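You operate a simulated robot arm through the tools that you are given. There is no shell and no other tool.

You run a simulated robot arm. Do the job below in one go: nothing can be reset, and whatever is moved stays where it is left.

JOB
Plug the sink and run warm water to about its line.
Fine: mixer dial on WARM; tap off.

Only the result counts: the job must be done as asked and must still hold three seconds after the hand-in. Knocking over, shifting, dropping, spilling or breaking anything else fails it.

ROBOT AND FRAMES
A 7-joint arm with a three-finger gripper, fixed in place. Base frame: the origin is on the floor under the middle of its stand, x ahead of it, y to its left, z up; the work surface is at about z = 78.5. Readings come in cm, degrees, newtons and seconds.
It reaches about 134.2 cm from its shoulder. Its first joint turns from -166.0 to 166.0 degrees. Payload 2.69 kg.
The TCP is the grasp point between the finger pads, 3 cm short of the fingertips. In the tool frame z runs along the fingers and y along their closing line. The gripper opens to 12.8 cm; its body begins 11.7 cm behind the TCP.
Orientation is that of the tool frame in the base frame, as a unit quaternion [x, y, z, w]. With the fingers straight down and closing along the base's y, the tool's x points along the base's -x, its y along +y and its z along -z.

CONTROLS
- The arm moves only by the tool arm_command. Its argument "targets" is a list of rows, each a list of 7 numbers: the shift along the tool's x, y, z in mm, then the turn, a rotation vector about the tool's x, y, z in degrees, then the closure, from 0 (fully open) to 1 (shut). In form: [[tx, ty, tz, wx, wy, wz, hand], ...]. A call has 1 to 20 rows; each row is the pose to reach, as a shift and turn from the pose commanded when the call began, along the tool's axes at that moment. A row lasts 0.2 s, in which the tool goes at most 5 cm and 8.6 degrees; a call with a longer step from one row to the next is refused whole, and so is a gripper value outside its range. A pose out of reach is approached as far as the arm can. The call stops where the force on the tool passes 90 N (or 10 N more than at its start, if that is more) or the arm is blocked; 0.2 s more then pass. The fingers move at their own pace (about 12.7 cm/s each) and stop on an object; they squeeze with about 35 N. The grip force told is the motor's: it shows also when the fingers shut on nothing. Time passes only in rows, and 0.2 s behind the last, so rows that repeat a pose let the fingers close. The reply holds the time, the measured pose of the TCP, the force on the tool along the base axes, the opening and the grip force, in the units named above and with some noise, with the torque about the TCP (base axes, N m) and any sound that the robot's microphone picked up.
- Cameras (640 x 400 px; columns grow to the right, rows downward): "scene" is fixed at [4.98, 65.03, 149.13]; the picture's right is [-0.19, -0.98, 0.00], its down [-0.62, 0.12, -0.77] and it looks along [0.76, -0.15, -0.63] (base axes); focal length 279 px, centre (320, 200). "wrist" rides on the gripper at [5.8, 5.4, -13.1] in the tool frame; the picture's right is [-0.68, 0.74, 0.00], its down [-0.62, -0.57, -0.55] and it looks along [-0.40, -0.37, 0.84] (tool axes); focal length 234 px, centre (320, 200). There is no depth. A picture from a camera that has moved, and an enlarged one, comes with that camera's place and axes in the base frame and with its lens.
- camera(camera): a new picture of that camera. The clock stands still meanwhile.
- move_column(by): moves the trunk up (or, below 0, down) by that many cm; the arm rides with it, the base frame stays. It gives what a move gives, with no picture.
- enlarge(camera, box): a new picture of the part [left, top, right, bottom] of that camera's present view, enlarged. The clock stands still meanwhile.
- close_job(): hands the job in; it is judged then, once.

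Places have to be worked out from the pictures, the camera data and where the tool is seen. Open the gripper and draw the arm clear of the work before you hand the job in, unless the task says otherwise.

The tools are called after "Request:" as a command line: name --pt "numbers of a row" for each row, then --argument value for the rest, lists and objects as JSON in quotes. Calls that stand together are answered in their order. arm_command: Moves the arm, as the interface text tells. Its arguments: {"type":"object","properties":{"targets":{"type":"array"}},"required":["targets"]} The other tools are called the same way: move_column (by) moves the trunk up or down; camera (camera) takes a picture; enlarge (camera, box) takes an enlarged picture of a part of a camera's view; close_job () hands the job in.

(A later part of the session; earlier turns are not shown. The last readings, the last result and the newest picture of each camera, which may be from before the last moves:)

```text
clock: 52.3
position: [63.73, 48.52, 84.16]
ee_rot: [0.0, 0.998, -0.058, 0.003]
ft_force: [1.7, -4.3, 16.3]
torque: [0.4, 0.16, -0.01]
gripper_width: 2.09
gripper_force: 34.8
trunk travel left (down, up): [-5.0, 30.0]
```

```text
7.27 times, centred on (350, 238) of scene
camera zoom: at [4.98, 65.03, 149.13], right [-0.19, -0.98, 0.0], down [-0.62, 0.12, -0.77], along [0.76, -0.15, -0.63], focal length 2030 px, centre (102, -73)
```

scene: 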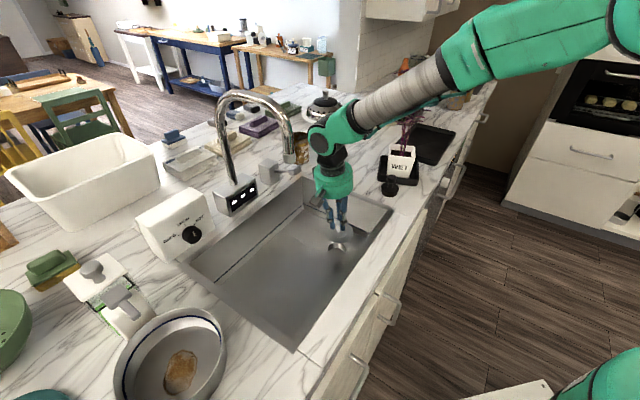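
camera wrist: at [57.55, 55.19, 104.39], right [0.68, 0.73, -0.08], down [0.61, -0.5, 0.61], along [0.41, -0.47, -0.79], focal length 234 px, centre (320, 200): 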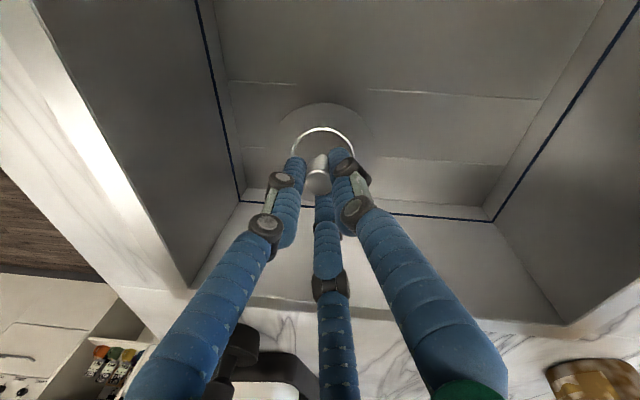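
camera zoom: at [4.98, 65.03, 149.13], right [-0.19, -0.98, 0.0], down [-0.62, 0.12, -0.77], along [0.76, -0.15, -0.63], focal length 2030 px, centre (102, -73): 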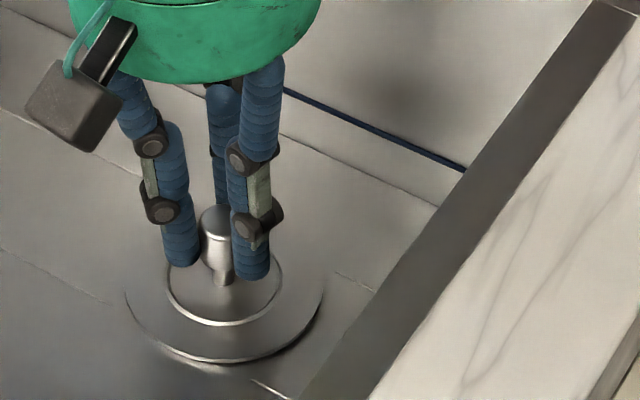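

Contact of 16 N at TCP z ≈ 84.2, which matches the flange lying on the sink floor with the body in the hole. I open the fingers and raise the hand straight up.

Request:
arm_command --pt "0 0 0 0 0 0 0.85" --pt "0 0 0 0 0 0 0.7" --pt "0 0 0 0 0 0 0.62" --pt "0 0 0 0 0 0 0.62" --pt "0 -3 -25 0 0 0 0.62" --pt "0 -7 -60 0 0 0 0.62" --pt "0 -11 -95 0 0 0 0.62" --pt "0 -15 -130 0 0 0 0.62" --pt "0 -15 -130 0 0 0 0.62"

Request:
enlarge --camera "scene" --box '[315, 210, 385, 265]'

Request:
camera --camera "wrist"

```text
clock: 54.3
position: [63.24, 48.44, 97.04]
ee_rot: [0.001, 0.998, -0.058, 0.002]
ft_force: [-0.2, -0.1, 0.9]
torque: [0.04, -0.01, 0.02]
gripper_width: 4.87
gripper_force: 0.1
trunk travel left (down, up): [-5.0, 30.0]
```

```text
7.27 times, centred on (350, 238) of scene
camera zoom: at [4.98, 65.03, 149.13], right [-0.19, -0.98, 0.0], down [-0.62, 0.12, -0.77], along [0.76, -0.15, -0.63], focal length 2030 px, centre (102, -73)
```

zoom: 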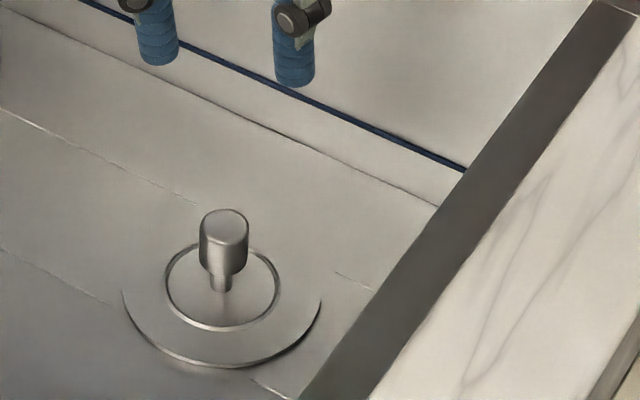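

```text
taken
camera wrist: at [57.49, 55.38, 109.32], right [0.68, 0.73, -0.08], down [0.61, -0.5, 0.61], along [0.41, -0.47, -0.79], focal length 234 px, centre (320, 200)
```

wrist: 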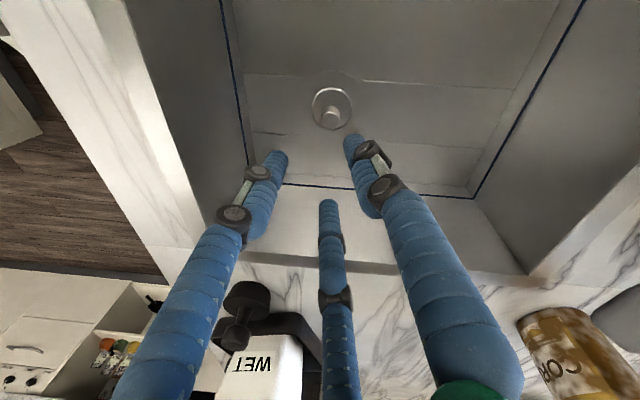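

The plug sits flush and centred over the drain. Next is the tap lever: its paddle is at about (75.7, 58.8, 103.4), pointing forward from the block. I raise the hand clear of the sink and straighten it.

Request:
arm_command --pt "0 -5 -45 0 0 0 0.5" --pt "0 -10 -90 -2 0 0 0.4" --pt "0 -15 -135 -4 0 0 0.3" --pt "0 -20 -175 -6 0 0 0.3" --pt "0 -25 -209 -6.7 0 0 0.3" --pt "0 -25 -209 -6.7 0 0 0.3"

Request:
arm_command --pt "-5 5 0 0 0 -8.2 0.3" --pt "-11 9 0 0 0 -16.4 0.3" --pt "-17 14 0 0 0 -24.6 0.3" --pt "-23 18 0 0 0 -32.8 0.3" --pt "-29 23 0 0 0 -41 0.3" --pt "-35 28 0 0 0 -49.2 0.3" --pt "-41 33 0 0 0 -57.4 0.3" --pt "-47 37 0 0 0 -65.6 0.3" --pt "-53 42 0 0 0 -73.8 0.3" --pt "-60 47 0 0 0 -82 0.3" --pt "-66 51 0 0 0 -90 0.3" --pt "-66 51 0 0 0 -90 0.3"

Request:
camera --camera "wrist"

Request:
camera --camera "scene"

```text
clock: 55.7
position: [63.35, 48.42, 118.2]
ee_rot: [0.001, 1.0, 0.0, 0.002]
ft_force: [-0.2, 0.1, 1.1]
torque: [0.03, -0.03, 0.02]
gripper_width: 8.96
gripper_force: 0.1
trunk travel left (down, up): [-5.0, 30.0]
```

```text
clock: 58.3
position: [70.15, 53.55, 118.18]
ee_rot: [0.707, -0.707, 0.0, -0.001]
ft_force: [0.2, 0.3, 0.0]
torque: [-0.01, 0.0, 0.01]
gripper_width: 8.96
gripper_force: 0.0
trunk travel left (down, up): [-5.0, 30.0]
```

```text
taken
camera wrist: at [64.75, 47.76, 131.17], right [-0.74, 0.68, 0.0], down [0.56, 0.62, 0.55], along [0.37, 0.4, -0.83], focal length 234 px, centre (320, 200)
```

wrist: 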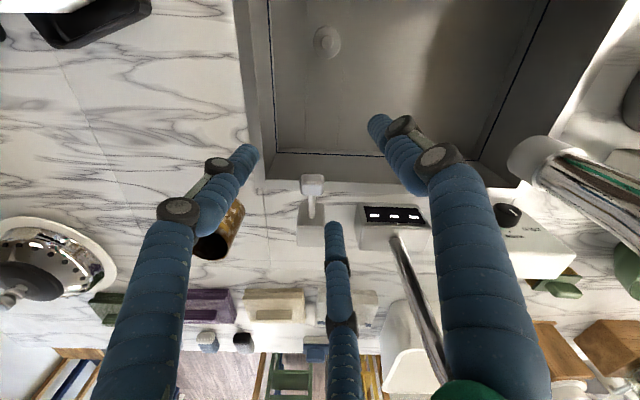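

```text
taken
```

scene: 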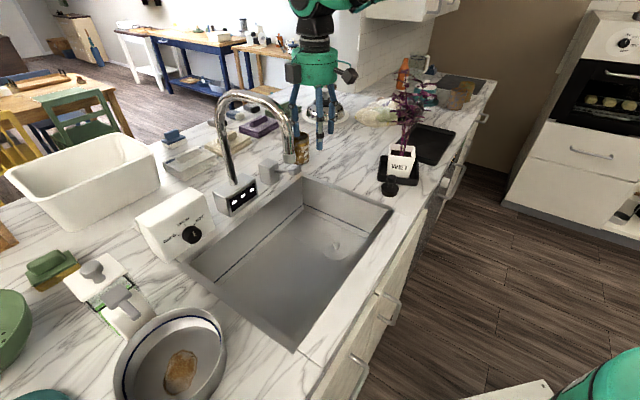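

I can see the lever from the front. I enlarge it from both cameras to judge how it moves.

Request:
enlarge --camera "wrist" --box '[270, 150, 450, 270]'

Request:
enlarge --camera "scene" --box '[245, 130, 335, 200]'

```text
3.33 times, centred on (360, 210) of wrist
camera zoom: at [64.75, 47.76, 131.17], right [-0.74, 0.68, 0.0], down [0.56, 0.62, 0.55], along [0.37, 0.4, -0.83], focal length 781 px, centre (187, 167)
```

zoom: 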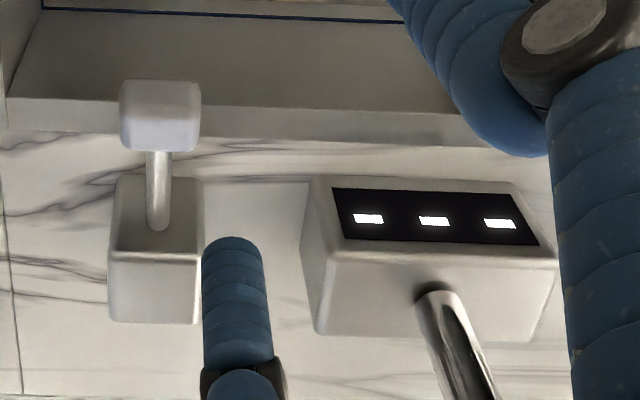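

```text
5.71 times, centred on (290, 165) of scene
camera zoom: at [4.98, 65.03, 149.13], right [-0.19, -0.98, 0.0], down [-0.62, 0.12, -0.77], along [0.76, -0.15, -0.63], focal length 1595 px, centre (491, 400)
```

zoom: 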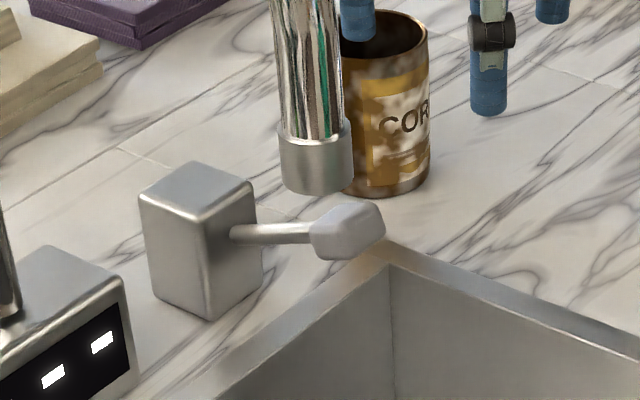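

The lever sticks straight out toward the front, rising about 22°, with the paddle centred near (76.3, 58.8, 102.8). I turn the wrist so no finger meets the stick and position the hand above the paddle.

Request:
arm_command --pt "-6 -7 0 0 0 8.3 0.3" --pt "-12 -14 0 0 0 16.6 0.4" --pt "-18 -21 0 0 0 25 0.45" --pt "-24 -28 0 0 0 33.3 0.5" --pt "-30 -35 0 0 0 41.6 0.55" --pt "-36 -42 5 0 0 50 0.55" --pt "-42 -49 15 0 0 58.3 0.55" --pt "-48 -56 30 0 0 66.6 0.55" --pt "-52 -61.5 45 0 0 75 0.55" --pt "-52 -61.5 45 0 0 75 0.55"

Request:
camera --camera "wrist"

Request:
enlarge --camera "scene" --box '[235, 90, 355, 200]'

```text
clock: 60.5
position: [76.28, 58.67, 113.63]
ee_rot: [-0.129, 0.992, 0.001, 0.001]
ft_force: [0.4, -0.3, 0.1]
torque: [0.0, 0.0, 0.03]
gripper_width: 5.79
gripper_force: 0.1
trunk travel left (down, up): [-5.0, 30.0]
```

```text
taken
camera wrist: at [69.15, 62.42, 126.67], right [0.46, 0.89, 0.0], down [0.74, -0.39, 0.55], along [0.49, -0.26, -0.83], focal length 234 px, centre (320, 200)
```

wrist: 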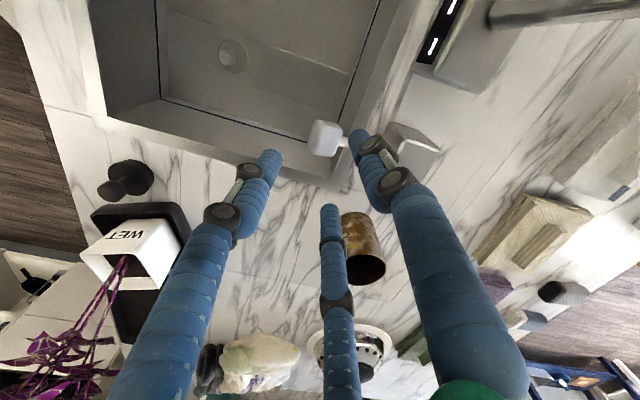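

```text
3.64 times, centred on (295, 145) of scene
camera zoom: at [4.98, 65.03, 149.13], right [-0.19, -0.98, 0.0], down [-0.62, 0.12, -0.77], along [0.76, -0.15, -0.63], focal length 1015 px, centre (411, 400)
```

zoom: 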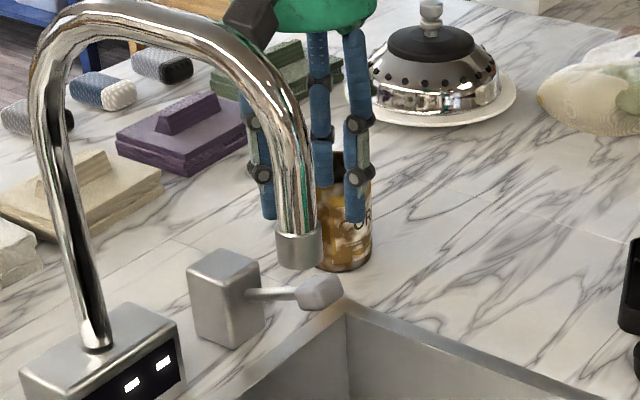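

The paddle is about 7 mm off the tool axis. I enlarge to refine before descending.

Request:
enlarge --camera "wrist" --box '[250, 80, 450, 220]'

```text
2.86 times, centred on (350, 150) of wrist
camera zoom: at [69.15, 62.42, 126.67], right [0.46, 0.89, 0.0], down [0.74, -0.39, 0.55], along [0.49, -0.26, -0.83], focal length 669 px, centre (234, 343)
```

zoom: 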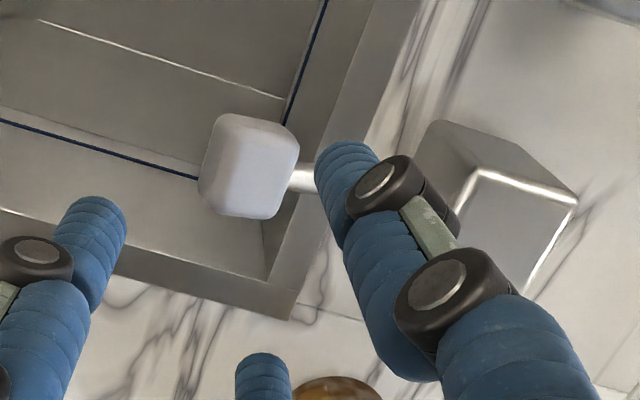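

The paddle is roughly 3.4 cm square, so I shift 5 mm to centre on it and descend with the fingers open to 5.8 cm around it.

Request:
arm_command --pt "-2 2 25 0 0 0 0.55" --pt "-3.7 4.1 50 0 0 0 0.55" --pt "-3.7 4.1 62 0 0 0 0.55" --pt "-3.7 4.1 62 0 0 0 0.55"

Request:
enlarge --camera "wrist" --box '[240, 80, 420, 220]'

Request:
enlarge --camera "scene" --box '[235, 90, 355, 200]'

```text
clock: 61.5
position: [76.36, 59.17, 107.29]
ee_rot: [-0.131, 0.991, 0.0, 0.002]
ft_force: [-0.1, 0.3, -0.7]
torque: [-0.01, 0.01, -0.02]
gripper_width: 5.75
gripper_force: 0.2
trunk travel left (down, up): [-5.0, 30.0]
```

```text
2.86 times, centred on (330, 150) of wrist
camera zoom: at [69.32, 62.8, 120.34], right [0.46, 0.89, 0.0], down [0.74, -0.39, 0.55], along [0.49, -0.25, -0.83], focal length 669 px, centre (291, 343)
```

zoom: 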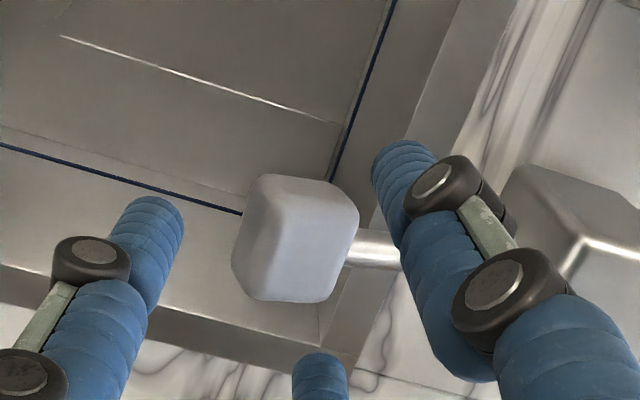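

```text
3.64 times, centred on (295, 145) of scene
camera zoom: at [4.98, 65.03, 149.13], right [-0.19, -0.98, 0.0], down [-0.62, 0.12, -0.77], along [0.76, -0.15, -0.63], focal length 1015 px, centre (411, 400)
```

zoom: 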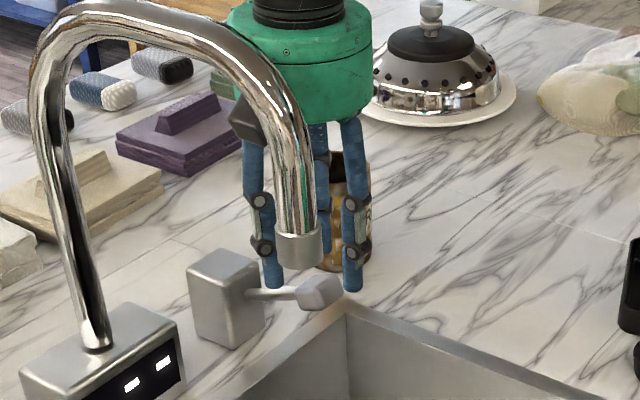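

Now centred on the paddle within 1–2 mm. I lower the last 3.4 cm and close on it.

Request:
arm_command --pt "-1 1 12 0 0 0 0.55" --pt "-1 1 24 0 0 0 0.55" --pt "-1 1 34 0 0 0 0.55" --pt "-1 1 34 0 0 0 0.55"

Request:
enlarge --camera "wrist" --box '[240, 80, 420, 220]'

```text
clock: 62.5
position: [76.49, 59.24, 104.01]
ee_rot: [-0.132, 0.991, 0.001, 0.002]
ft_force: [0.1, -0.4, -0.8]
torque: [0.01, 0.01, -0.02]
gripper_width: 5.75
gripper_force: 0.2
trunk travel left (down, up): [-5.0, 30.0]
```

```text
2.86 times, centred on (330, 150) of wrist
camera zoom: at [69.42, 62.92, 117.05], right [0.46, 0.89, 0.0], down [0.74, -0.39, 0.55], along [0.49, -0.25, -0.83], focal length 669 px, centre (291, 343)
```

zoom: 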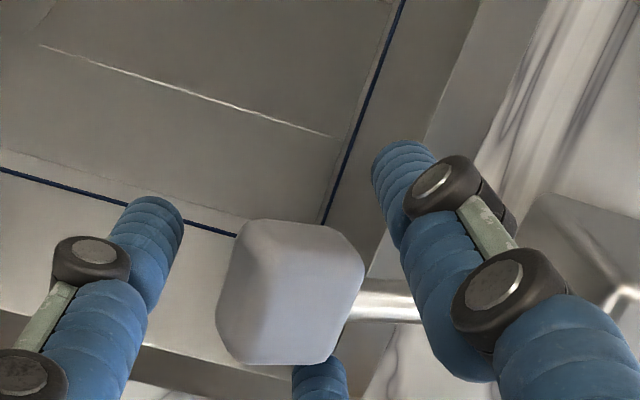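

The paddle is between the fingers. I close gently.

Request:
arm_command --pt "0 0 0 0 0 0 0.64" --pt "0 0 0 0 0 0 0.7" --pt "0 0 0 0 0 0 0.75" --pt "0 0 0 0 0 0 0.78"

Request:
enlarge --camera "wrist" --box '[240, 80, 420, 220]'

Request:
enlarge --camera "scene" --box '[235, 90, 355, 200]'

```text
clock: 63.5
position: [76.65, 59.13, 104.07]
ee_rot: [-0.13, 0.992, 0.0, 0.002]
ft_force: [18.6, -10.8, -1.3]
torque: [-0.12, -0.37, -0.2]
gripper_width: 4.24
gripper_force: 10.6
trunk travel left (down, up): [-5.0, 30.0]
```

```text
2.86 times, centred on (330, 150) of wrist
camera zoom: at [69.58, 62.8, 117.05], right [0.46, 0.89, 0.0], down [0.74, -0.39, 0.55], along [0.49, -0.25, -0.83], focal length 669 px, centre (291, 343)
```

zoom: 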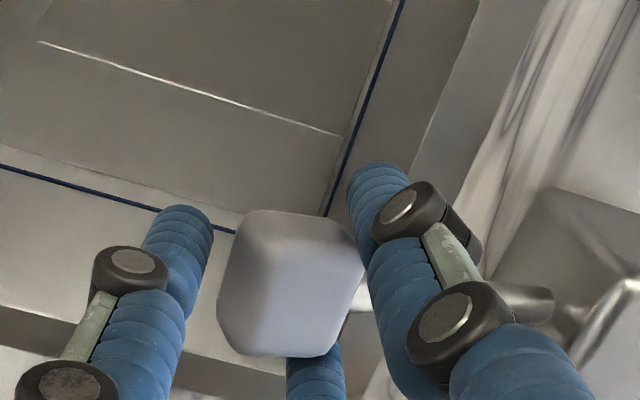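

```text
3.64 times, centred on (295, 145) of scene
camera zoom: at [4.98, 65.03, 149.13], right [-0.19, -0.98, 0.0], down [-0.62, 0.12, -0.77], along [0.76, -0.15, -0.63], focal length 1015 px, centre (411, 400)
```

zoom: 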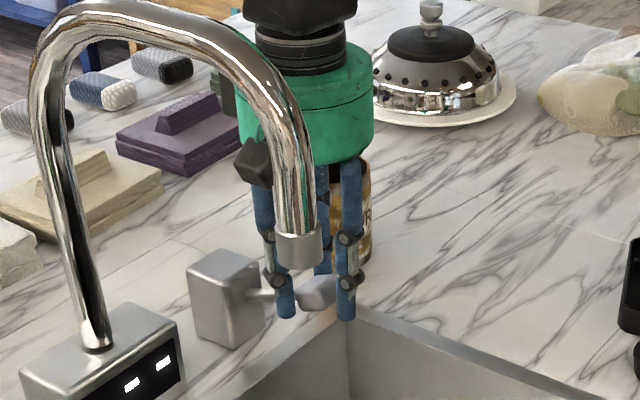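

The paddle is gripped and did not swing sideways under about 20 N, so I try lifting it along an arc about the block by a few degrees, watching force and sound.

Request:
arm_command --pt "0 0 0 0 0 0 0.85" --pt "0 0 0 0 0 0 0.85" --pt "-1.5 1 -3.5 1.2 2.1 0 0.85" --pt "-2.5 1.6 -7 2.4 4.2 0 0.85" --pt "-2.5 1.6 -7 2.4 4.2 0 0.85"

Request:
enlarge --camera "wrist" --box '[240, 80, 420, 220]'

Request:
enlarge --camera "scene" --box '[235, 90, 355, 200]'

```text
clock: 64.7
position: [76.89, 59.22, 104.35]
ee_rot: [-0.13, 0.991, -0.026, -0.035]
ft_force: [18.2, -38.7, -22.4]
torque: [-0.44, -0.56, -0.57]
gripper_width: 3.99
gripper_force: 45.1
trunk travel left (down, up): [-5.0, 30.0]
```

```text
2.86 times, centred on (330, 150) of wrist
camera zoom: at [70.71, 63.78, 117.54], right [0.46, 0.88, -0.08], down [0.77, -0.35, 0.52], along [0.43, -0.31, -0.85], focal length 669 px, centre (291, 343)
```

zoom: 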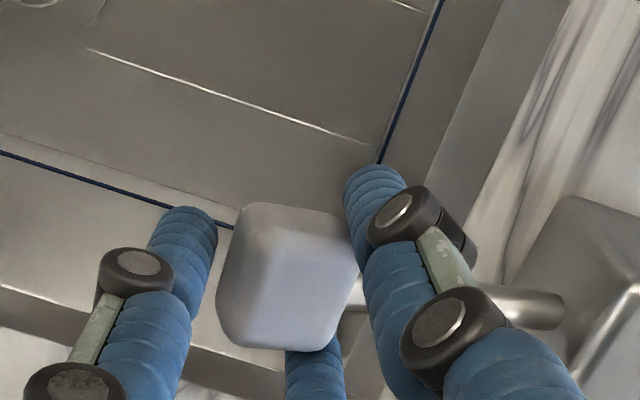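

```text
3.64 times, centred on (295, 145) of scene
camera zoom: at [4.98, 65.03, 149.13], right [-0.19, -0.98, 0.0], down [-0.62, 0.12, -0.77], along [0.76, -0.15, -0.63], focal length 1015 px, centre (411, 400)
```

zoom: 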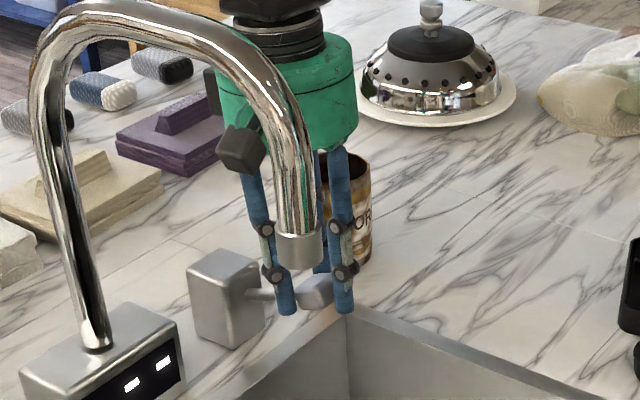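

Lifting met 22 N with almost no motion and side force built up, so lifting may not be its movement. I undo the lift and ease the paddle toward the right to test that direction.

Request:
arm_command --pt "1.2 -0.8 3.5 -1.2 -2.1 0 0.8" --pt "2.5 -1.6 7 -2.4 -4.2 0 0.8" --pt "1 -4.2 7 -2.4 -4.2 0 0.8" --pt "-0.5 -6.8 7 -2.4 -4.2 0 0.8" --pt "-2.5 -10.3 7 -2.4 -4.2 0 0.8" --pt "-2.5 -10.3 7 -2.4 -4.2 0 0.8"

Request:
enlarge --camera "wrist" --box '[240, 80, 420, 220]'

Request:
enlarge --camera "scene" --box '[235, 90, 355, 200]'

```text
clock: 66.1
position: [76.83, 59.17, 104.04]
ee_rot: [-0.132, 0.991, 0.0, 0.0]
ft_force: [-51.0, 14.3, -9.1]
torque: [-0.76, 2.02, 0.77]
gripper_width: 4.0
gripper_force: 45.2
trunk travel left (down, up): [-5.0, 30.0]
```

```text
2.86 times, centred on (330, 150) of wrist
camera zoom: at [69.76, 62.77, 117.16], right [0.46, 0.89, 0.0], down [0.74, -0.39, 0.55], along [0.49, -0.25, -0.84], focal length 669 px, centre (291, 343)
```

zoom: 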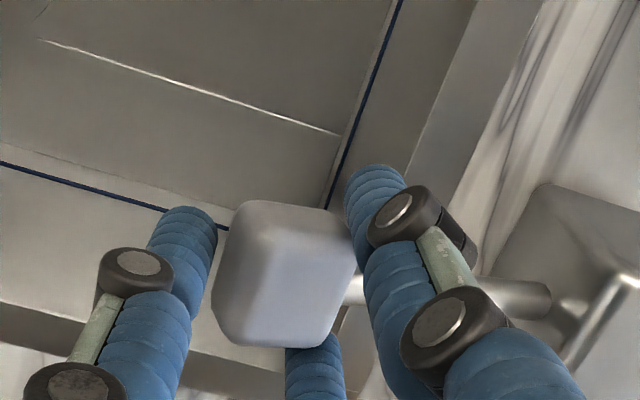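

```text
3.64 times, centred on (295, 145) of scene
camera zoom: at [4.98, 65.03, 149.13], right [-0.19, -0.98, 0.0], down [-0.62, 0.12, -0.77], along [0.76, -0.15, -0.63], focal length 1015 px, centre (411, 400)
```

zoom: 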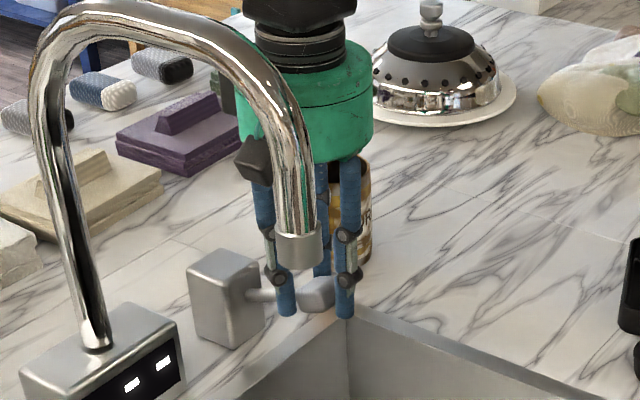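

Sideways is rigid both ways. I re-centre the grip to neutral and test pressing the paddle downward.

Request:
arm_command --pt "2.7 4.6 0 0 0 0 0.75" --pt "2.7 4.6 0 0 0 0 0.75" --pt "2.7 4.6 4 0 0 0 0.8" --pt "2.7 4.6 8 0 0 0 0.8" --pt "2.7 4.6 8 0 0 0 0.8"

Request:
enlarge --camera "scene" --box '[235, 90, 355, 200]'

Request:
enlarge --camera "wrist" --box '[240, 80, 420, 220]'

```text
clock: 67.3
position: [76.93, 59.04, 103.71]
ee_rot: [-0.131, 0.991, 0.001, 0.004]
ft_force: [-34.5, 4.2, 22.4]
torque: [0.96, -0.32, 0.26]
gripper_width: 4.07
gripper_force: 44.6
trunk travel left (down, up): [-5.0, 30.0]
```

```text
3.64 times, centred on (295, 145) of scene
camera zoom: at [4.98, 65.03, 149.13], right [-0.19, -0.98, 0.0], down [-0.62, 0.12, -0.77], along [0.76, -0.15, -0.63], focal length 1015 px, centre (411, 400)
```

zoom: 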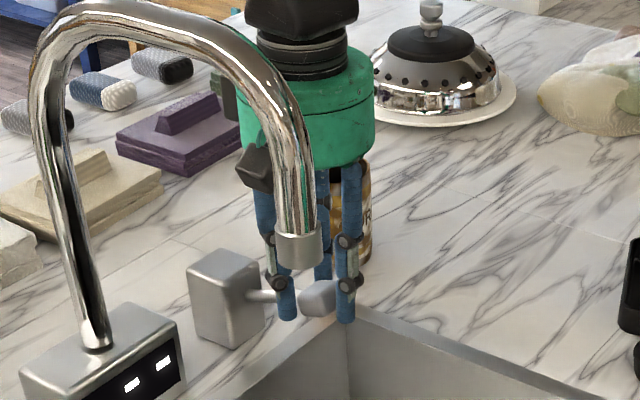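

```text
2.86 times, centred on (330, 150) of wrist
camera zoom: at [69.61, 62.73, 116.69], right [0.46, 0.89, 0.01], down [0.74, -0.39, 0.55], along [0.49, -0.25, -0.83], focal length 669 px, centre (291, 343)
```

zoom: 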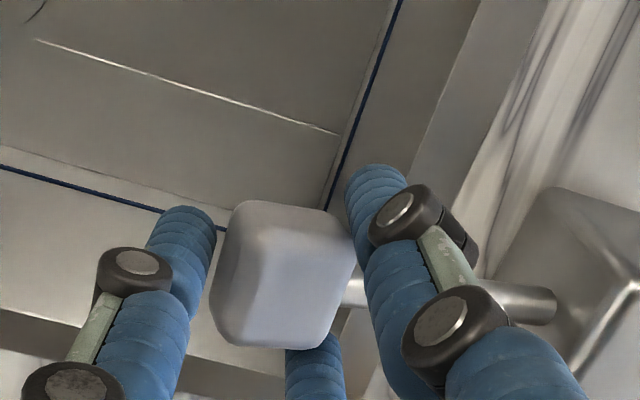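

Up, down and sideways all meet stiff resistance, so the square end may be a knob on a spindle that twists. I neutralise the forces and try a small twist about the stem axis.

Request:
arm_command --pt "1.8 0.7 -4 0 0 0 0.75" --pt "3.7 1.3 -8 0 0 0 0.8" --pt "3.7 1.3 -8 0 0 0 0.8" --pt "3.7 1.3 -8 3.2 -1.9 -1.5 0.8" --pt "3.7 1.3 -8 6.4 -3.7 -3 0.8" --pt "3.7 1.3 -8 6.4 -3.7 -3 0.8"

Request:
enlarge --camera "scene" --box '[235, 90, 355, 200]'

Request:
enlarge --camera "wrist" --box '[240, 80, 420, 220]'

```text
clock: 68.7
position: [76.62, 59.12, 103.89]
ee_rot: [-0.155, 0.986, -0.052, 0.04]
ft_force: [2.1, 24.3, -14.4]
torque: [0.6, 1.0, -0.34]
gripper_width: 4.16
gripper_force: 44.7
trunk travel left (down, up): [-5.0, 30.0]
```

```text
3.64 times, centred on (295, 145) of scene
camera zoom: at [4.98, 65.03, 149.13], right [-0.19, -0.98, 0.0], down [-0.62, 0.12, -0.77], along [0.76, -0.15, -0.63], focal length 1015 px, centre (411, 400)
```

zoom: 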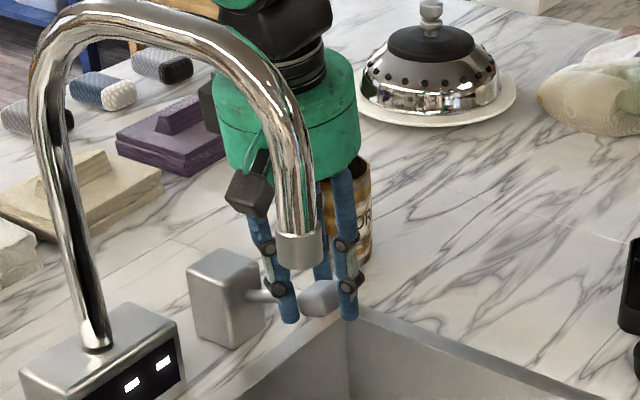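

```text
2.86 times, centred on (330, 150) of wrist
camera zoom: at [68.09, 63.56, 115.81], right [0.42, 0.91, -0.04], down [0.7, -0.29, 0.65], along [0.57, -0.3, -0.76], focal length 669 px, centre (291, 343)
```

zoom: 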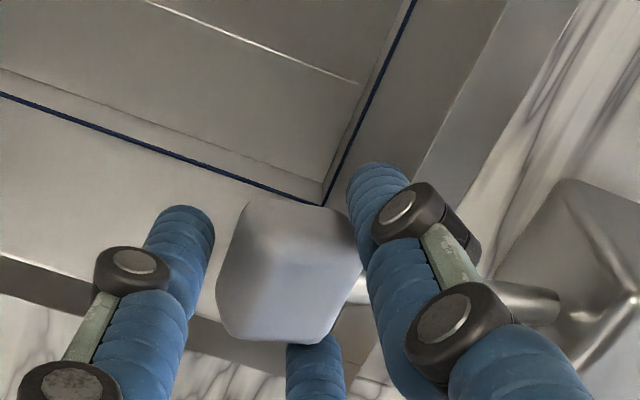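

The twist met about 1.2 N·m and I can't tell slip from motion. I untwist and try a firmer lift from this grip to see whether the lever yields.

Request:
arm_command --pt "0 0 0 -3.2 1.9 1.5 0.8" --pt "0 0 0 -6.4 3.7 3 0.8" --pt "0 0 -3 -6.4 3.7 3 0.85" --pt "0 0 -6 -6.4 3.7 3 0.85" --pt "0 0 -9 -6.4 3.7 3 0.85" --pt "0 0 -12 -6.4 3.7 3 0.85" --pt "0 0 -12 -6.4 3.7 3 0.85"

Request:
enlarge --camera "scene" --box '[235, 90, 355, 200]'

Request:
enlarge --camera "wrist" --box '[240, 80, 420, 220]'

```text
clock: 70.3
position: [76.53, 59.02, 104.82]
ee_rot: [-0.13, 0.992, -0.002, -0.002]
ft_force: [22.0, -18.6, -36.4]
torque: [-0.86, 0.0, -0.39]
gripper_width: 4.05
gripper_force: 45.0
trunk travel left (down, up): [-5.0, 30.0]
```

```text
3.64 times, centred on (295, 145) of scene
camera zoom: at [4.98, 65.03, 149.13], right [-0.19, -0.98, 0.0], down [-0.62, 0.12, -0.77], along [0.76, -0.15, -0.63], focal length 1015 px, centre (411, 400)
```

zoom: 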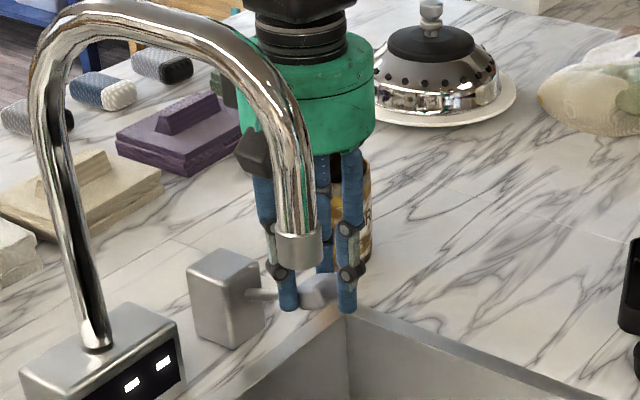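

```text
2.86 times, centred on (330, 150) of wrist
camera zoom: at [69.58, 62.69, 117.81], right [0.46, 0.89, -0.01], down [0.74, -0.39, 0.55], along [0.48, -0.26, -0.84], focal length 669 px, centre (291, 343)
```

zoom: 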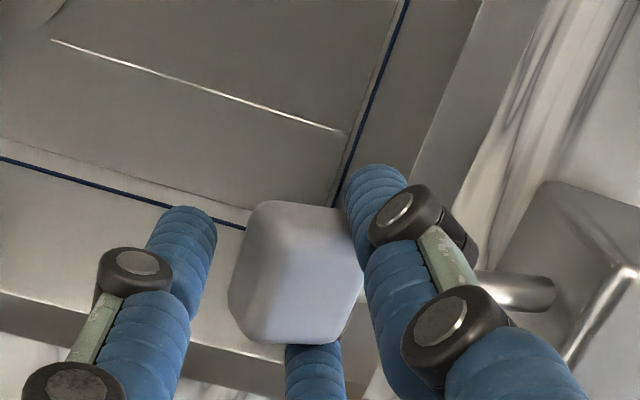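

Even 36 N of lift only slid the fingers along the paddle. I release, rise clear and check whether the lever has changed at all.

Request:
arm_command --pt "0 0 0 0 0 0 0.65" --pt "0 0 0 0 0 0 0.55" --pt "0 0 0 0 0 0 0.5" --pt "0 0 -20 0 0 0 0.5" --pt "0 0 -45 0 0 0 0.5" --pt "0 0 -70 0 0 0 0.5" --pt "0 0 -90 0 0 0 0.5"

Request:
enlarge --camera "scene" --box '[245, 130, 335, 200]'

Request:
camera --camera "wrist"

Request:
enlarge --camera "scene" --box '[190, 120, 400, 280]'

```text
clock: 71.9
position: [76.26, 59.15, 114.11]
ee_rot: [-0.13, 0.991, 0.0, 0.001]
ft_force: [-0.4, 0.2, -0.2]
torque: [0.0, 0.02, 0.0]
gripper_width: 6.39
gripper_force: 0.1
trunk travel left (down, up): [-5.0, 30.0]
```

```text
5.71 times, centred on (290, 165) of scene
camera zoom: at [4.98, 65.03, 149.13], right [-0.19, -0.98, 0.0], down [-0.62, 0.12, -0.77], along [0.76, -0.15, -0.63], focal length 1595 px, centre (491, 400)
```

zoom: 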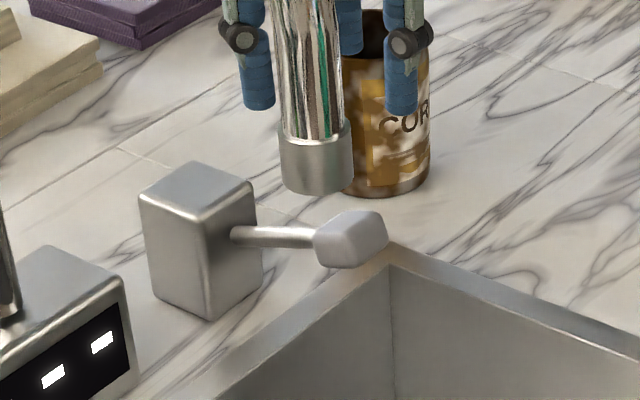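

```text
taken
camera wrist: at [69.1, 62.78, 127.14], right [0.46, 0.89, 0.0], down [0.74, -0.39, 0.55], along [0.49, -0.25, -0.83], focal length 234 px, centre (320, 200)
```

wrist: 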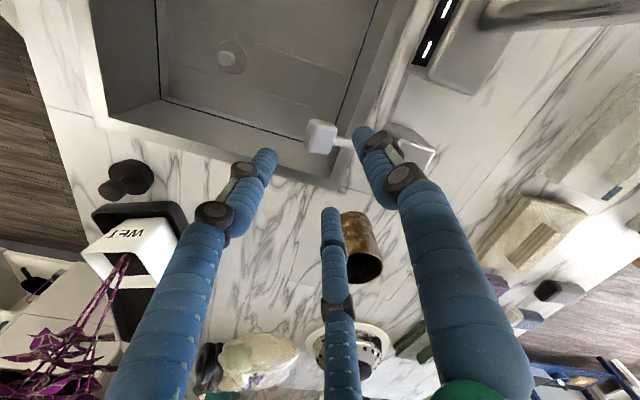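

```text
2.50 times, centred on (295, 200) of scene
camera zoom: at [4.98, 65.03, 149.13], right [-0.19, -0.98, 0.0], down [-0.62, 0.12, -0.77], along [0.76, -0.15, -0.63], focal length 698 px, centre (382, 200)
```

zoom: 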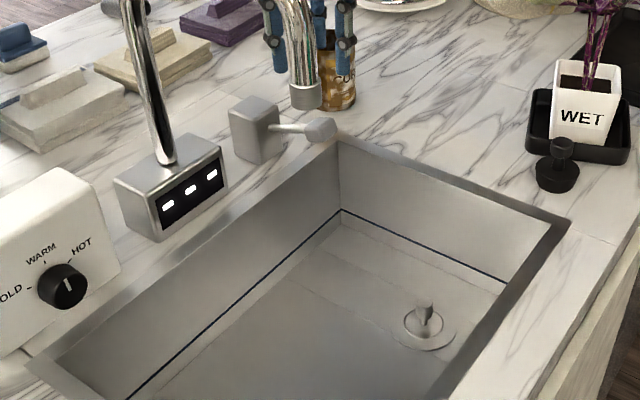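

The lever did move: the paddle now sits about 0.5 cm lower than before and stays there, so it pivots up and down with stiff friction and opens downward. I will grip it along its stem so I can push it down and lift it back. First I back off and turn the wrist for that.

Request:
arm_command --pt "12 -7 -5 0 0 -7.5 0.5" --pt "24 -14 -10 0 0 -15 0.5" --pt "36 -21 -15 0 0 -22.5 0.5" --pt "48 -28 -20 0 0 -30 0.5" --pt "60 -35 -25 0 0 -37.5 0.5" --pt "71 -42 -30 0 0 -45 0.5" --pt "82 -49 -35 0 0 -52.5 0.5" --pt "92 -56 -40 0 0 -60 0.5" --pt "92 -56 -40 0 0 -60 0.5"

Request:
arm_command --pt "0 0 0 3.9 -6.8 0 0.5" --pt "0 0 0 7.8 -13.5 0 0.5" --pt "0 0 0 11.7 -20.2 0 0.5" --pt "0 0 0 15.6 -27 0 0.5" --pt "0 0 0 19.5 -33.7 0 0.5" --pt "0 0 0 23.4 -40.5 0 0.5" --pt "0 0 0 27.3 -47.2 0 0.5" --pt "0 0 0 31.2 -54 0 0.5" --pt "0 0 0 35 -60.6 0 0.5" --pt "0 0 0 35 -60.6 0 0.5"

Request:
camera --camera "scene"

Request:
camera --camera "wrist"

```text
clock: 73.9
position: [68.83, 51.26, 118.39]
ee_rot: [-0.609, 0.793, -0.001, 0.002]
ft_force: [0.1, 0.3, 0.1]
torque: [0.05, 0.02, -0.02]
gripper_width: 6.38
gripper_force: 0.1
trunk travel left (down, up): [-5.0, 30.0]
```

```text
clock: 76.1
position: [69.02, 51.75, 117.61]
ee_rot: [-0.509, 0.658, 0.075, 0.55]
ft_force: [3.0, 2.3, -2.8]
torque: [0.17, -0.13, 0.06]
gripper_width: 6.38
gripper_force: 0.1
trunk travel left (down, up): [-5.0, 30.0]
```

```text
taken
```

scene: 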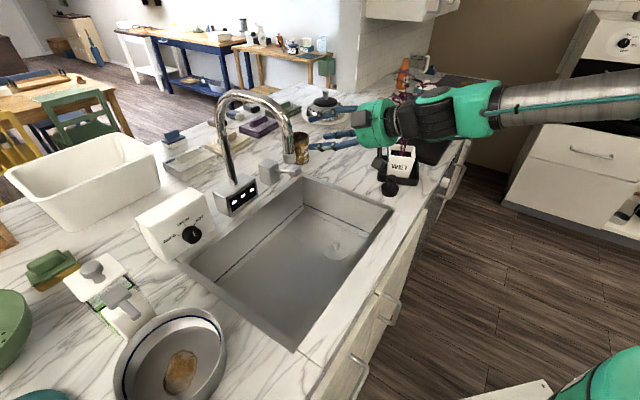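

```text
taken
camera wrist: at [57.25, 42.22, 115.42], right [-0.64, 0.74, 0.2], down [-0.01, -0.27, 0.96], along [0.77, 0.61, 0.17], focal length 234 px, centre (320, 200)
```

wrist: 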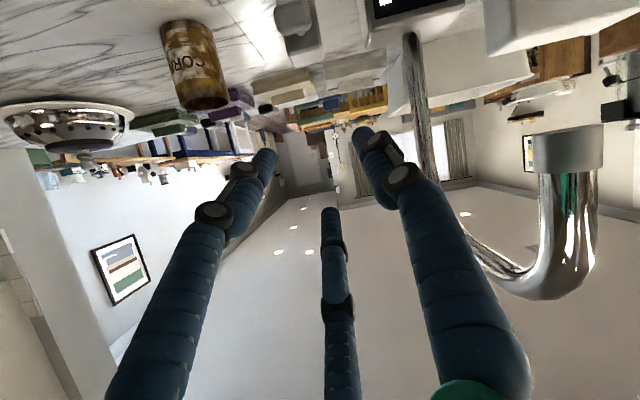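

The hand points along the lever from the front and is clear of the spout. I close the fingers into a fist and bring it just above the paddle, to push the lever down in small steps.

Request:
arm_command --pt "12 7 26 0 0 0 0.8" --pt "24 14 52 0 0 0 1.0" --pt "36 20 78 0 0 0 1.0" --pt "48 27 104 0 0 0 1.0" --pt "48 27 104 0 0 0 1.0"

Request:
camera --camera "wrist"

Request:
enlarge --camera "scene" --box '[235, 90, 355, 200]'

```text
clock: 77.3
position: [74.62, 56.71, 109.5]
ee_rot: [-0.498, 0.649, 0.073, 0.57]
ft_force: [0.8, -0.1, -0.2]
torque: [0.03, -0.04, 0.0]
gripper_width: 0.2
gripper_force: 31.4
trunk travel left (down, up): [-5.0, 30.0]
```

```text
taken
camera wrist: at [62.83, 47.45, 106.63], right [-0.64, 0.74, 0.2], down [-0.04, -0.3, 0.95], along [0.77, 0.6, 0.22], focal length 234 px, centre (320, 200)
```

wrist: 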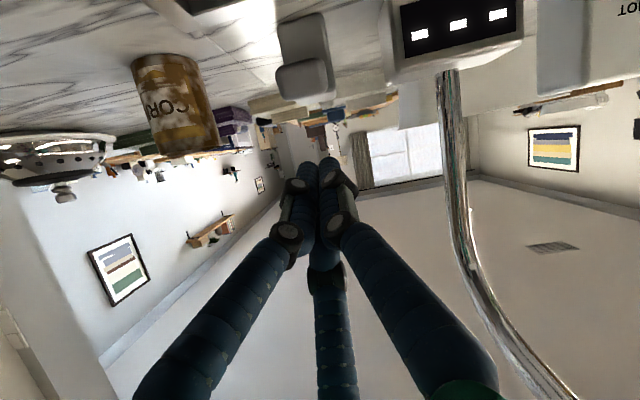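

```text
3.64 times, centred on (295, 145) of scene
camera zoom: at [4.98, 65.03, 149.13], right [-0.19, -0.98, 0.0], down [-0.62, 0.12, -0.77], along [0.76, -0.15, -0.63], focal length 1015 px, centre (411, 400)
```

zoom: 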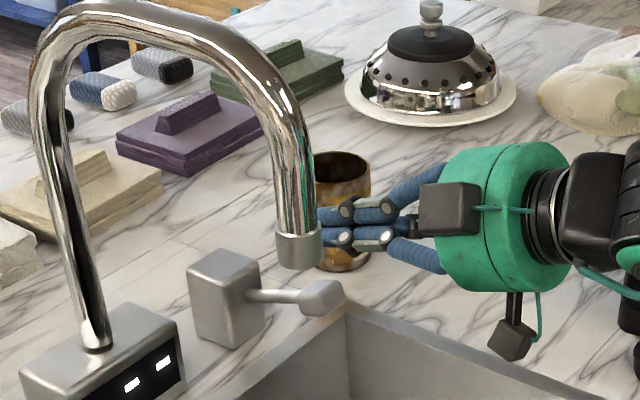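

The fist is right above the paddle. I lower it to contact and push down about 1 cm in small steps.

Request:
arm_command --pt "10 9 5 0 0 0 1.0" --pt "22.4 17.7 10.2 0 0 0 1.0" --pt "26.5 20 11.8 0 0 0 1.0" --pt "30.5 22.4 13.5 0 0 0 1.0" --pt "34.5 24.8 15.2 0 0 0 1.0" --pt "34.5 24.8 15.2 0 0 0 1.0"

Request:
enlarge --camera "scene" --box '[235, 90, 355, 200]'

Request:
enlarge --camera "wrist" --box '[240, 0, 420, 180]'

```text
clock: 78.7
position: [74.88, 57.03, 105.64]
ee_rot: [-0.501, 0.65, 0.077, 0.566]
ft_force: [0.6, -0.6, -0.3]
torque: [-0.01, -0.01, 0.01]
gripper_width: 0.22
gripper_force: 31.3
out of reach, approached as far as the arm can: row 4, 5, 6
trunk travel left (down, up): [-5.0, 30.0]
```

```text
3.64 times, centred on (295, 145) of scene
camera zoom: at [4.98, 65.03, 149.13], right [-0.19, -0.98, 0.0], down [-0.62, 0.12, -0.77], along [0.76, -0.15, -0.63], focal length 1015 px, centre (411, 400)
```

zoom: 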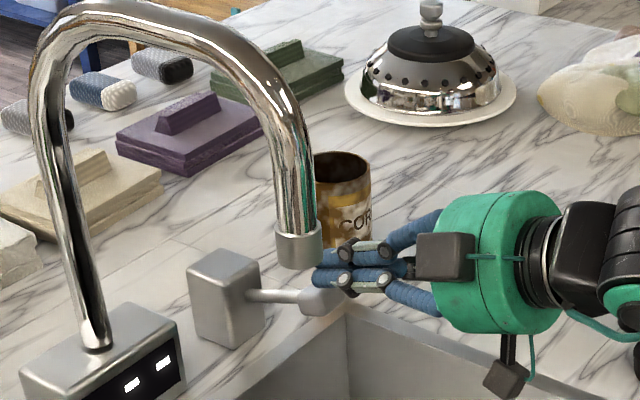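

```text
2.22 times, centred on (330, 90) of wrist
camera zoom: at [63.12, 47.55, 102.86], right [-0.64, 0.74, 0.21], down [-0.03, -0.29, 0.96], along [0.77, 0.61, 0.21], focal length 520 px, centre (298, 444)
```

zoom: 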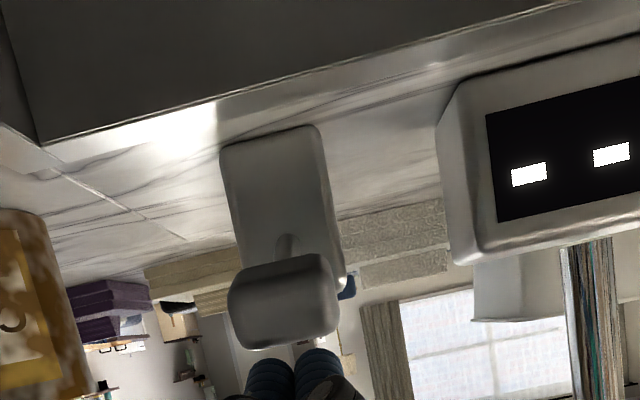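

The arm ran out of downward reach at TCP z 105.6, just at the paddle. I raise the hand 5 cm and lower the trunk the last 5 cm to gain that range.

Request:
arm_command --pt "-14 -8 -6 0 0 0 1.0" --pt "-28 -16 -12 0 0 0 1.0" --pt "-40.6 -23.7 -17 0 0 0 1.0" --pt "-40.6 -23.7 -17 0 0 0 1.0"

Request:
move_column --by -5

Request:
enlarge --camera "scene" --box '[235, 90, 355, 200]'

Request:
camera --camera "scene"

```text
clock: 79.7
position: [74.74, 56.97, 110.53]
ee_rot: [-0.499, 0.649, 0.073, 0.569]
ft_force: [-0.5, 0.4, 0.8]
torque: [-0.01, 0.01, 0.02]
gripper_width: 0.22
gripper_force: 31.4
trunk travel left (down, up): [-5.0, 30.0]
```

```text
clock: 80.7
position: [74.84, 57.14, 105.58]
ee_rot: [-0.499, 0.649, 0.074, 0.57]
ft_force: [-0.7, -0.3, 0.2]
torque: [0.0, 0.02, 0.0]
gripper_width: 0.21
gripper_force: 31.0
trunk travel left (down, up): [0.0, 35.0]
```

```text
3.64 times, centred on (295, 145) of scene
camera zoom: at [4.98, 65.03, 149.13], right [-0.19, -0.98, 0.0], down [-0.62, 0.12, -0.77], along [0.76, -0.15, -0.63], focal length 1015 px, centre (411, 400)
```

zoom: 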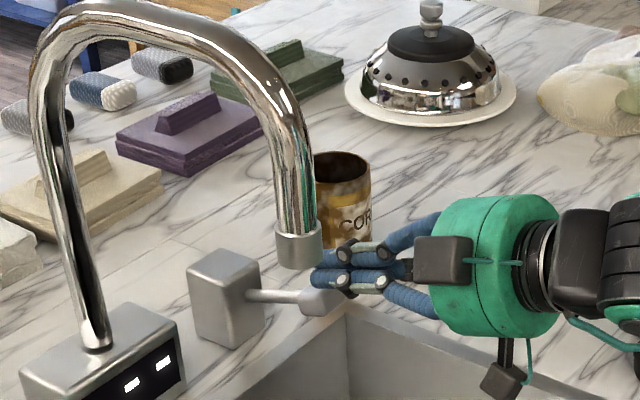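

```text
taken
```

scene: 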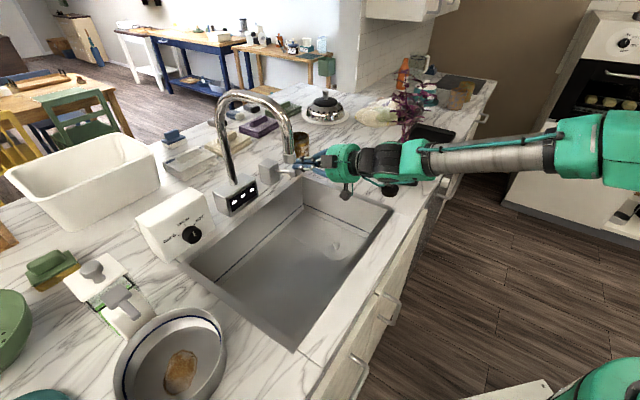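

Still zero force, so the fist has not quite touched. I push down 1.6 cm in 4 mm steps.

Request:
arm_command --pt "3.25 1.9 1.35 0 0 0 1.0" --pt "6.5 3.8 2.7 0 0 0 1.0" --pt "9.75 5.7 4.1 0 0 0 1.0" --pt "13 7.6 5.4 0 0 0 1.0" --pt "13 7.6 5.4 0 0 0 1.0"

Request:
enlarge --camera "scene" --box '[235, 90, 355, 200]'

Request:
enlarge --camera "wrist" --box '[240, 0, 420, 180]'

```text
clock: 81.8
position: [74.84, 57.03, 104.02]
ee_rot: [-0.499, 0.649, 0.074, 0.57]
ft_force: [-0.3, -0.3, 0.2]
torque: [-0.03, -0.02, -0.02]
gripper_width: 0.22
gripper_force: 31.8
trunk travel left (down, up): [0.0, 35.0]
```

```text
3.64 times, centred on (295, 145) of scene
camera zoom: at [4.98, 65.03, 149.13], right [-0.19, -0.98, 0.0], down [-0.62, 0.12, -0.77], along [0.76, -0.15, -0.63], focal length 1015 px, centre (411, 400)
```

zoom: 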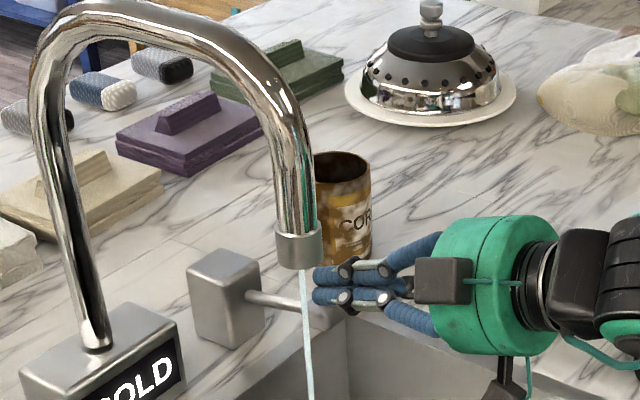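

```text
2.22 times, centred on (330, 90) of wrist
camera zoom: at [63.02, 47.71, 101.08], right [-0.64, 0.74, 0.2], down [-0.04, -0.3, 0.95], along [0.77, 0.6, 0.22], focal length 520 px, centre (298, 444)
```

zoom: 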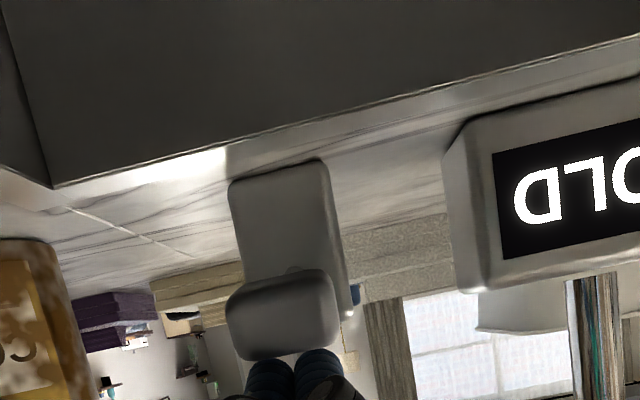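

Water is running, and the panel now reads "COLD". I wait a moment and look again to see whether it warms up after the pipe clears.

Request:
arm_command --pt "0 0 0 0 0 0 1.0"

Request:
enlarge --camera "scene" --box '[130, 130, 400, 300]'

```text
clock: 82.2
position: [74.79, 57.07, 104.05]
ee_rot: [-0.499, 0.649, 0.074, 0.569]
ft_force: [-0.2, 0.6, -0.3]
torque: [0.0, -0.03, 0.03]
gripper_width: 0.19
gripper_force: 31.0
trunk travel left (down, up): [0.0, 35.0]
```

```text
2.35 times, centred on (265, 215) of scene
camera zoom: at [4.98, 65.03, 149.13], right [-0.19, -0.98, 0.0], down [-0.62, 0.12, -0.77], along [0.76, -0.15, -0.63], focal length 657 px, centre (449, 165)
```

zoom: 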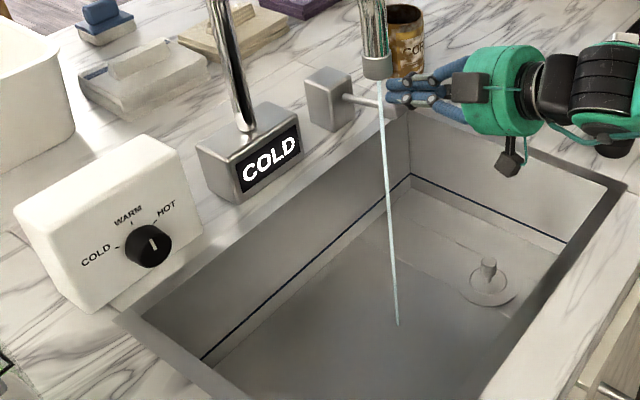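

The stream is thin and still cold. I wait about 2 more seconds in place and re-read the panel.

Request:
arm_command --pt "0 0 0 0 0 0 1.0" --pt "0 0 0 0 0 0 1.0" --pt "0 0 0 0 0 0 1.0" --pt "0 0 0 0 0 0 1.0" --pt "0 0 0 0 0 0 1.0" --pt "0 0 0 0 0 0 1.0" --pt "0 0 0 0 0 0 1.0" --pt "0 0 0 0 0 0 1.0"

Request:
enlarge --camera "scene" --box '[130, 130, 400, 300]'

```text
clock: 84.0
position: [74.77, 57.1, 103.98]
ee_rot: [-0.498, 0.649, 0.073, 0.57]
ft_force: [-0.2, 0.3, 0.6]
torque: [-0.02, 0.0, 0.01]
gripper_width: 0.22
gripper_force: 31.5
trunk travel left (down, up): [0.0, 35.0]
```

```text
2.35 times, centred on (265, 215) of scene
camera zoom: at [4.98, 65.03, 149.13], right [-0.19, -0.98, 0.0], down [-0.62, 0.12, -0.77], along [0.76, -0.15, -0.63], focal length 657 px, centre (449, 165)
```

zoom: 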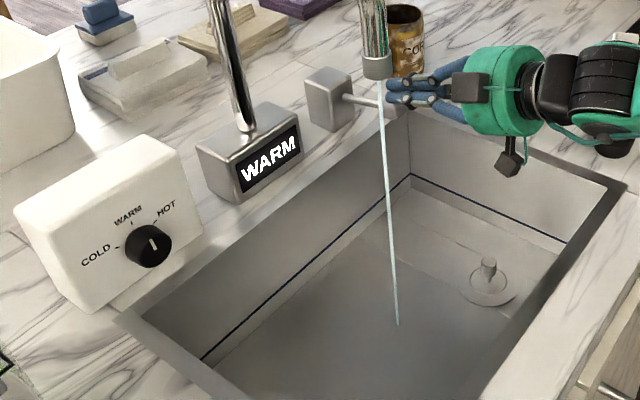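

The panel now reads WARM after about 3 s, so very little cold water went in. I push the lever another 1 cm down to speed up the fill.

Request:
arm_command --pt "3.25 1.9 1.35 0 0 0 1.0" --pt "6.5 3.8 2.7 0 0 0 1.0" --pt "8.1 4.7 3.4 0 0 0 1.0" --pt "8.1 4.7 3.4 0 0 0 1.0"

Request:
enlarge --camera "scene" --box '[170, 130, 400, 300]'

```text
clock: 85.0
position: [74.78, 56.87, 103.01]
ee_rot: [-0.499, 0.649, 0.074, 0.569]
ft_force: [0.4, 0.5, 0.5]
torque: [0.0, -0.01, 0.0]
gripper_width: 0.21
gripper_force: 31.2
trunk travel left (down, up): [0.0, 35.0]
```

```text
2.35 times, centred on (285, 215) of scene
camera zoom: at [4.98, 65.03, 149.13], right [-0.19, -0.98, 0.0], down [-0.62, 0.12, -0.77], along [0.76, -0.15, -0.63], focal length 657 px, centre (402, 165)
```

zoom: 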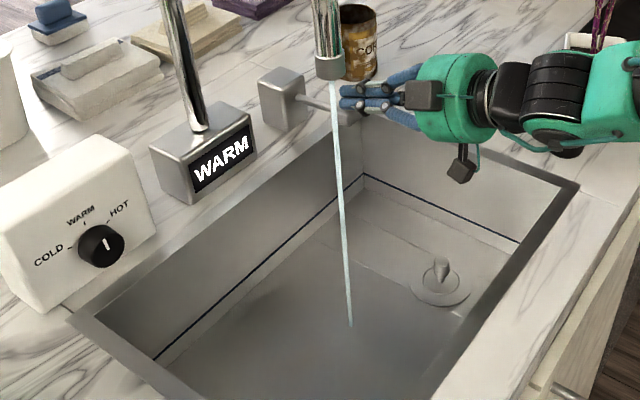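

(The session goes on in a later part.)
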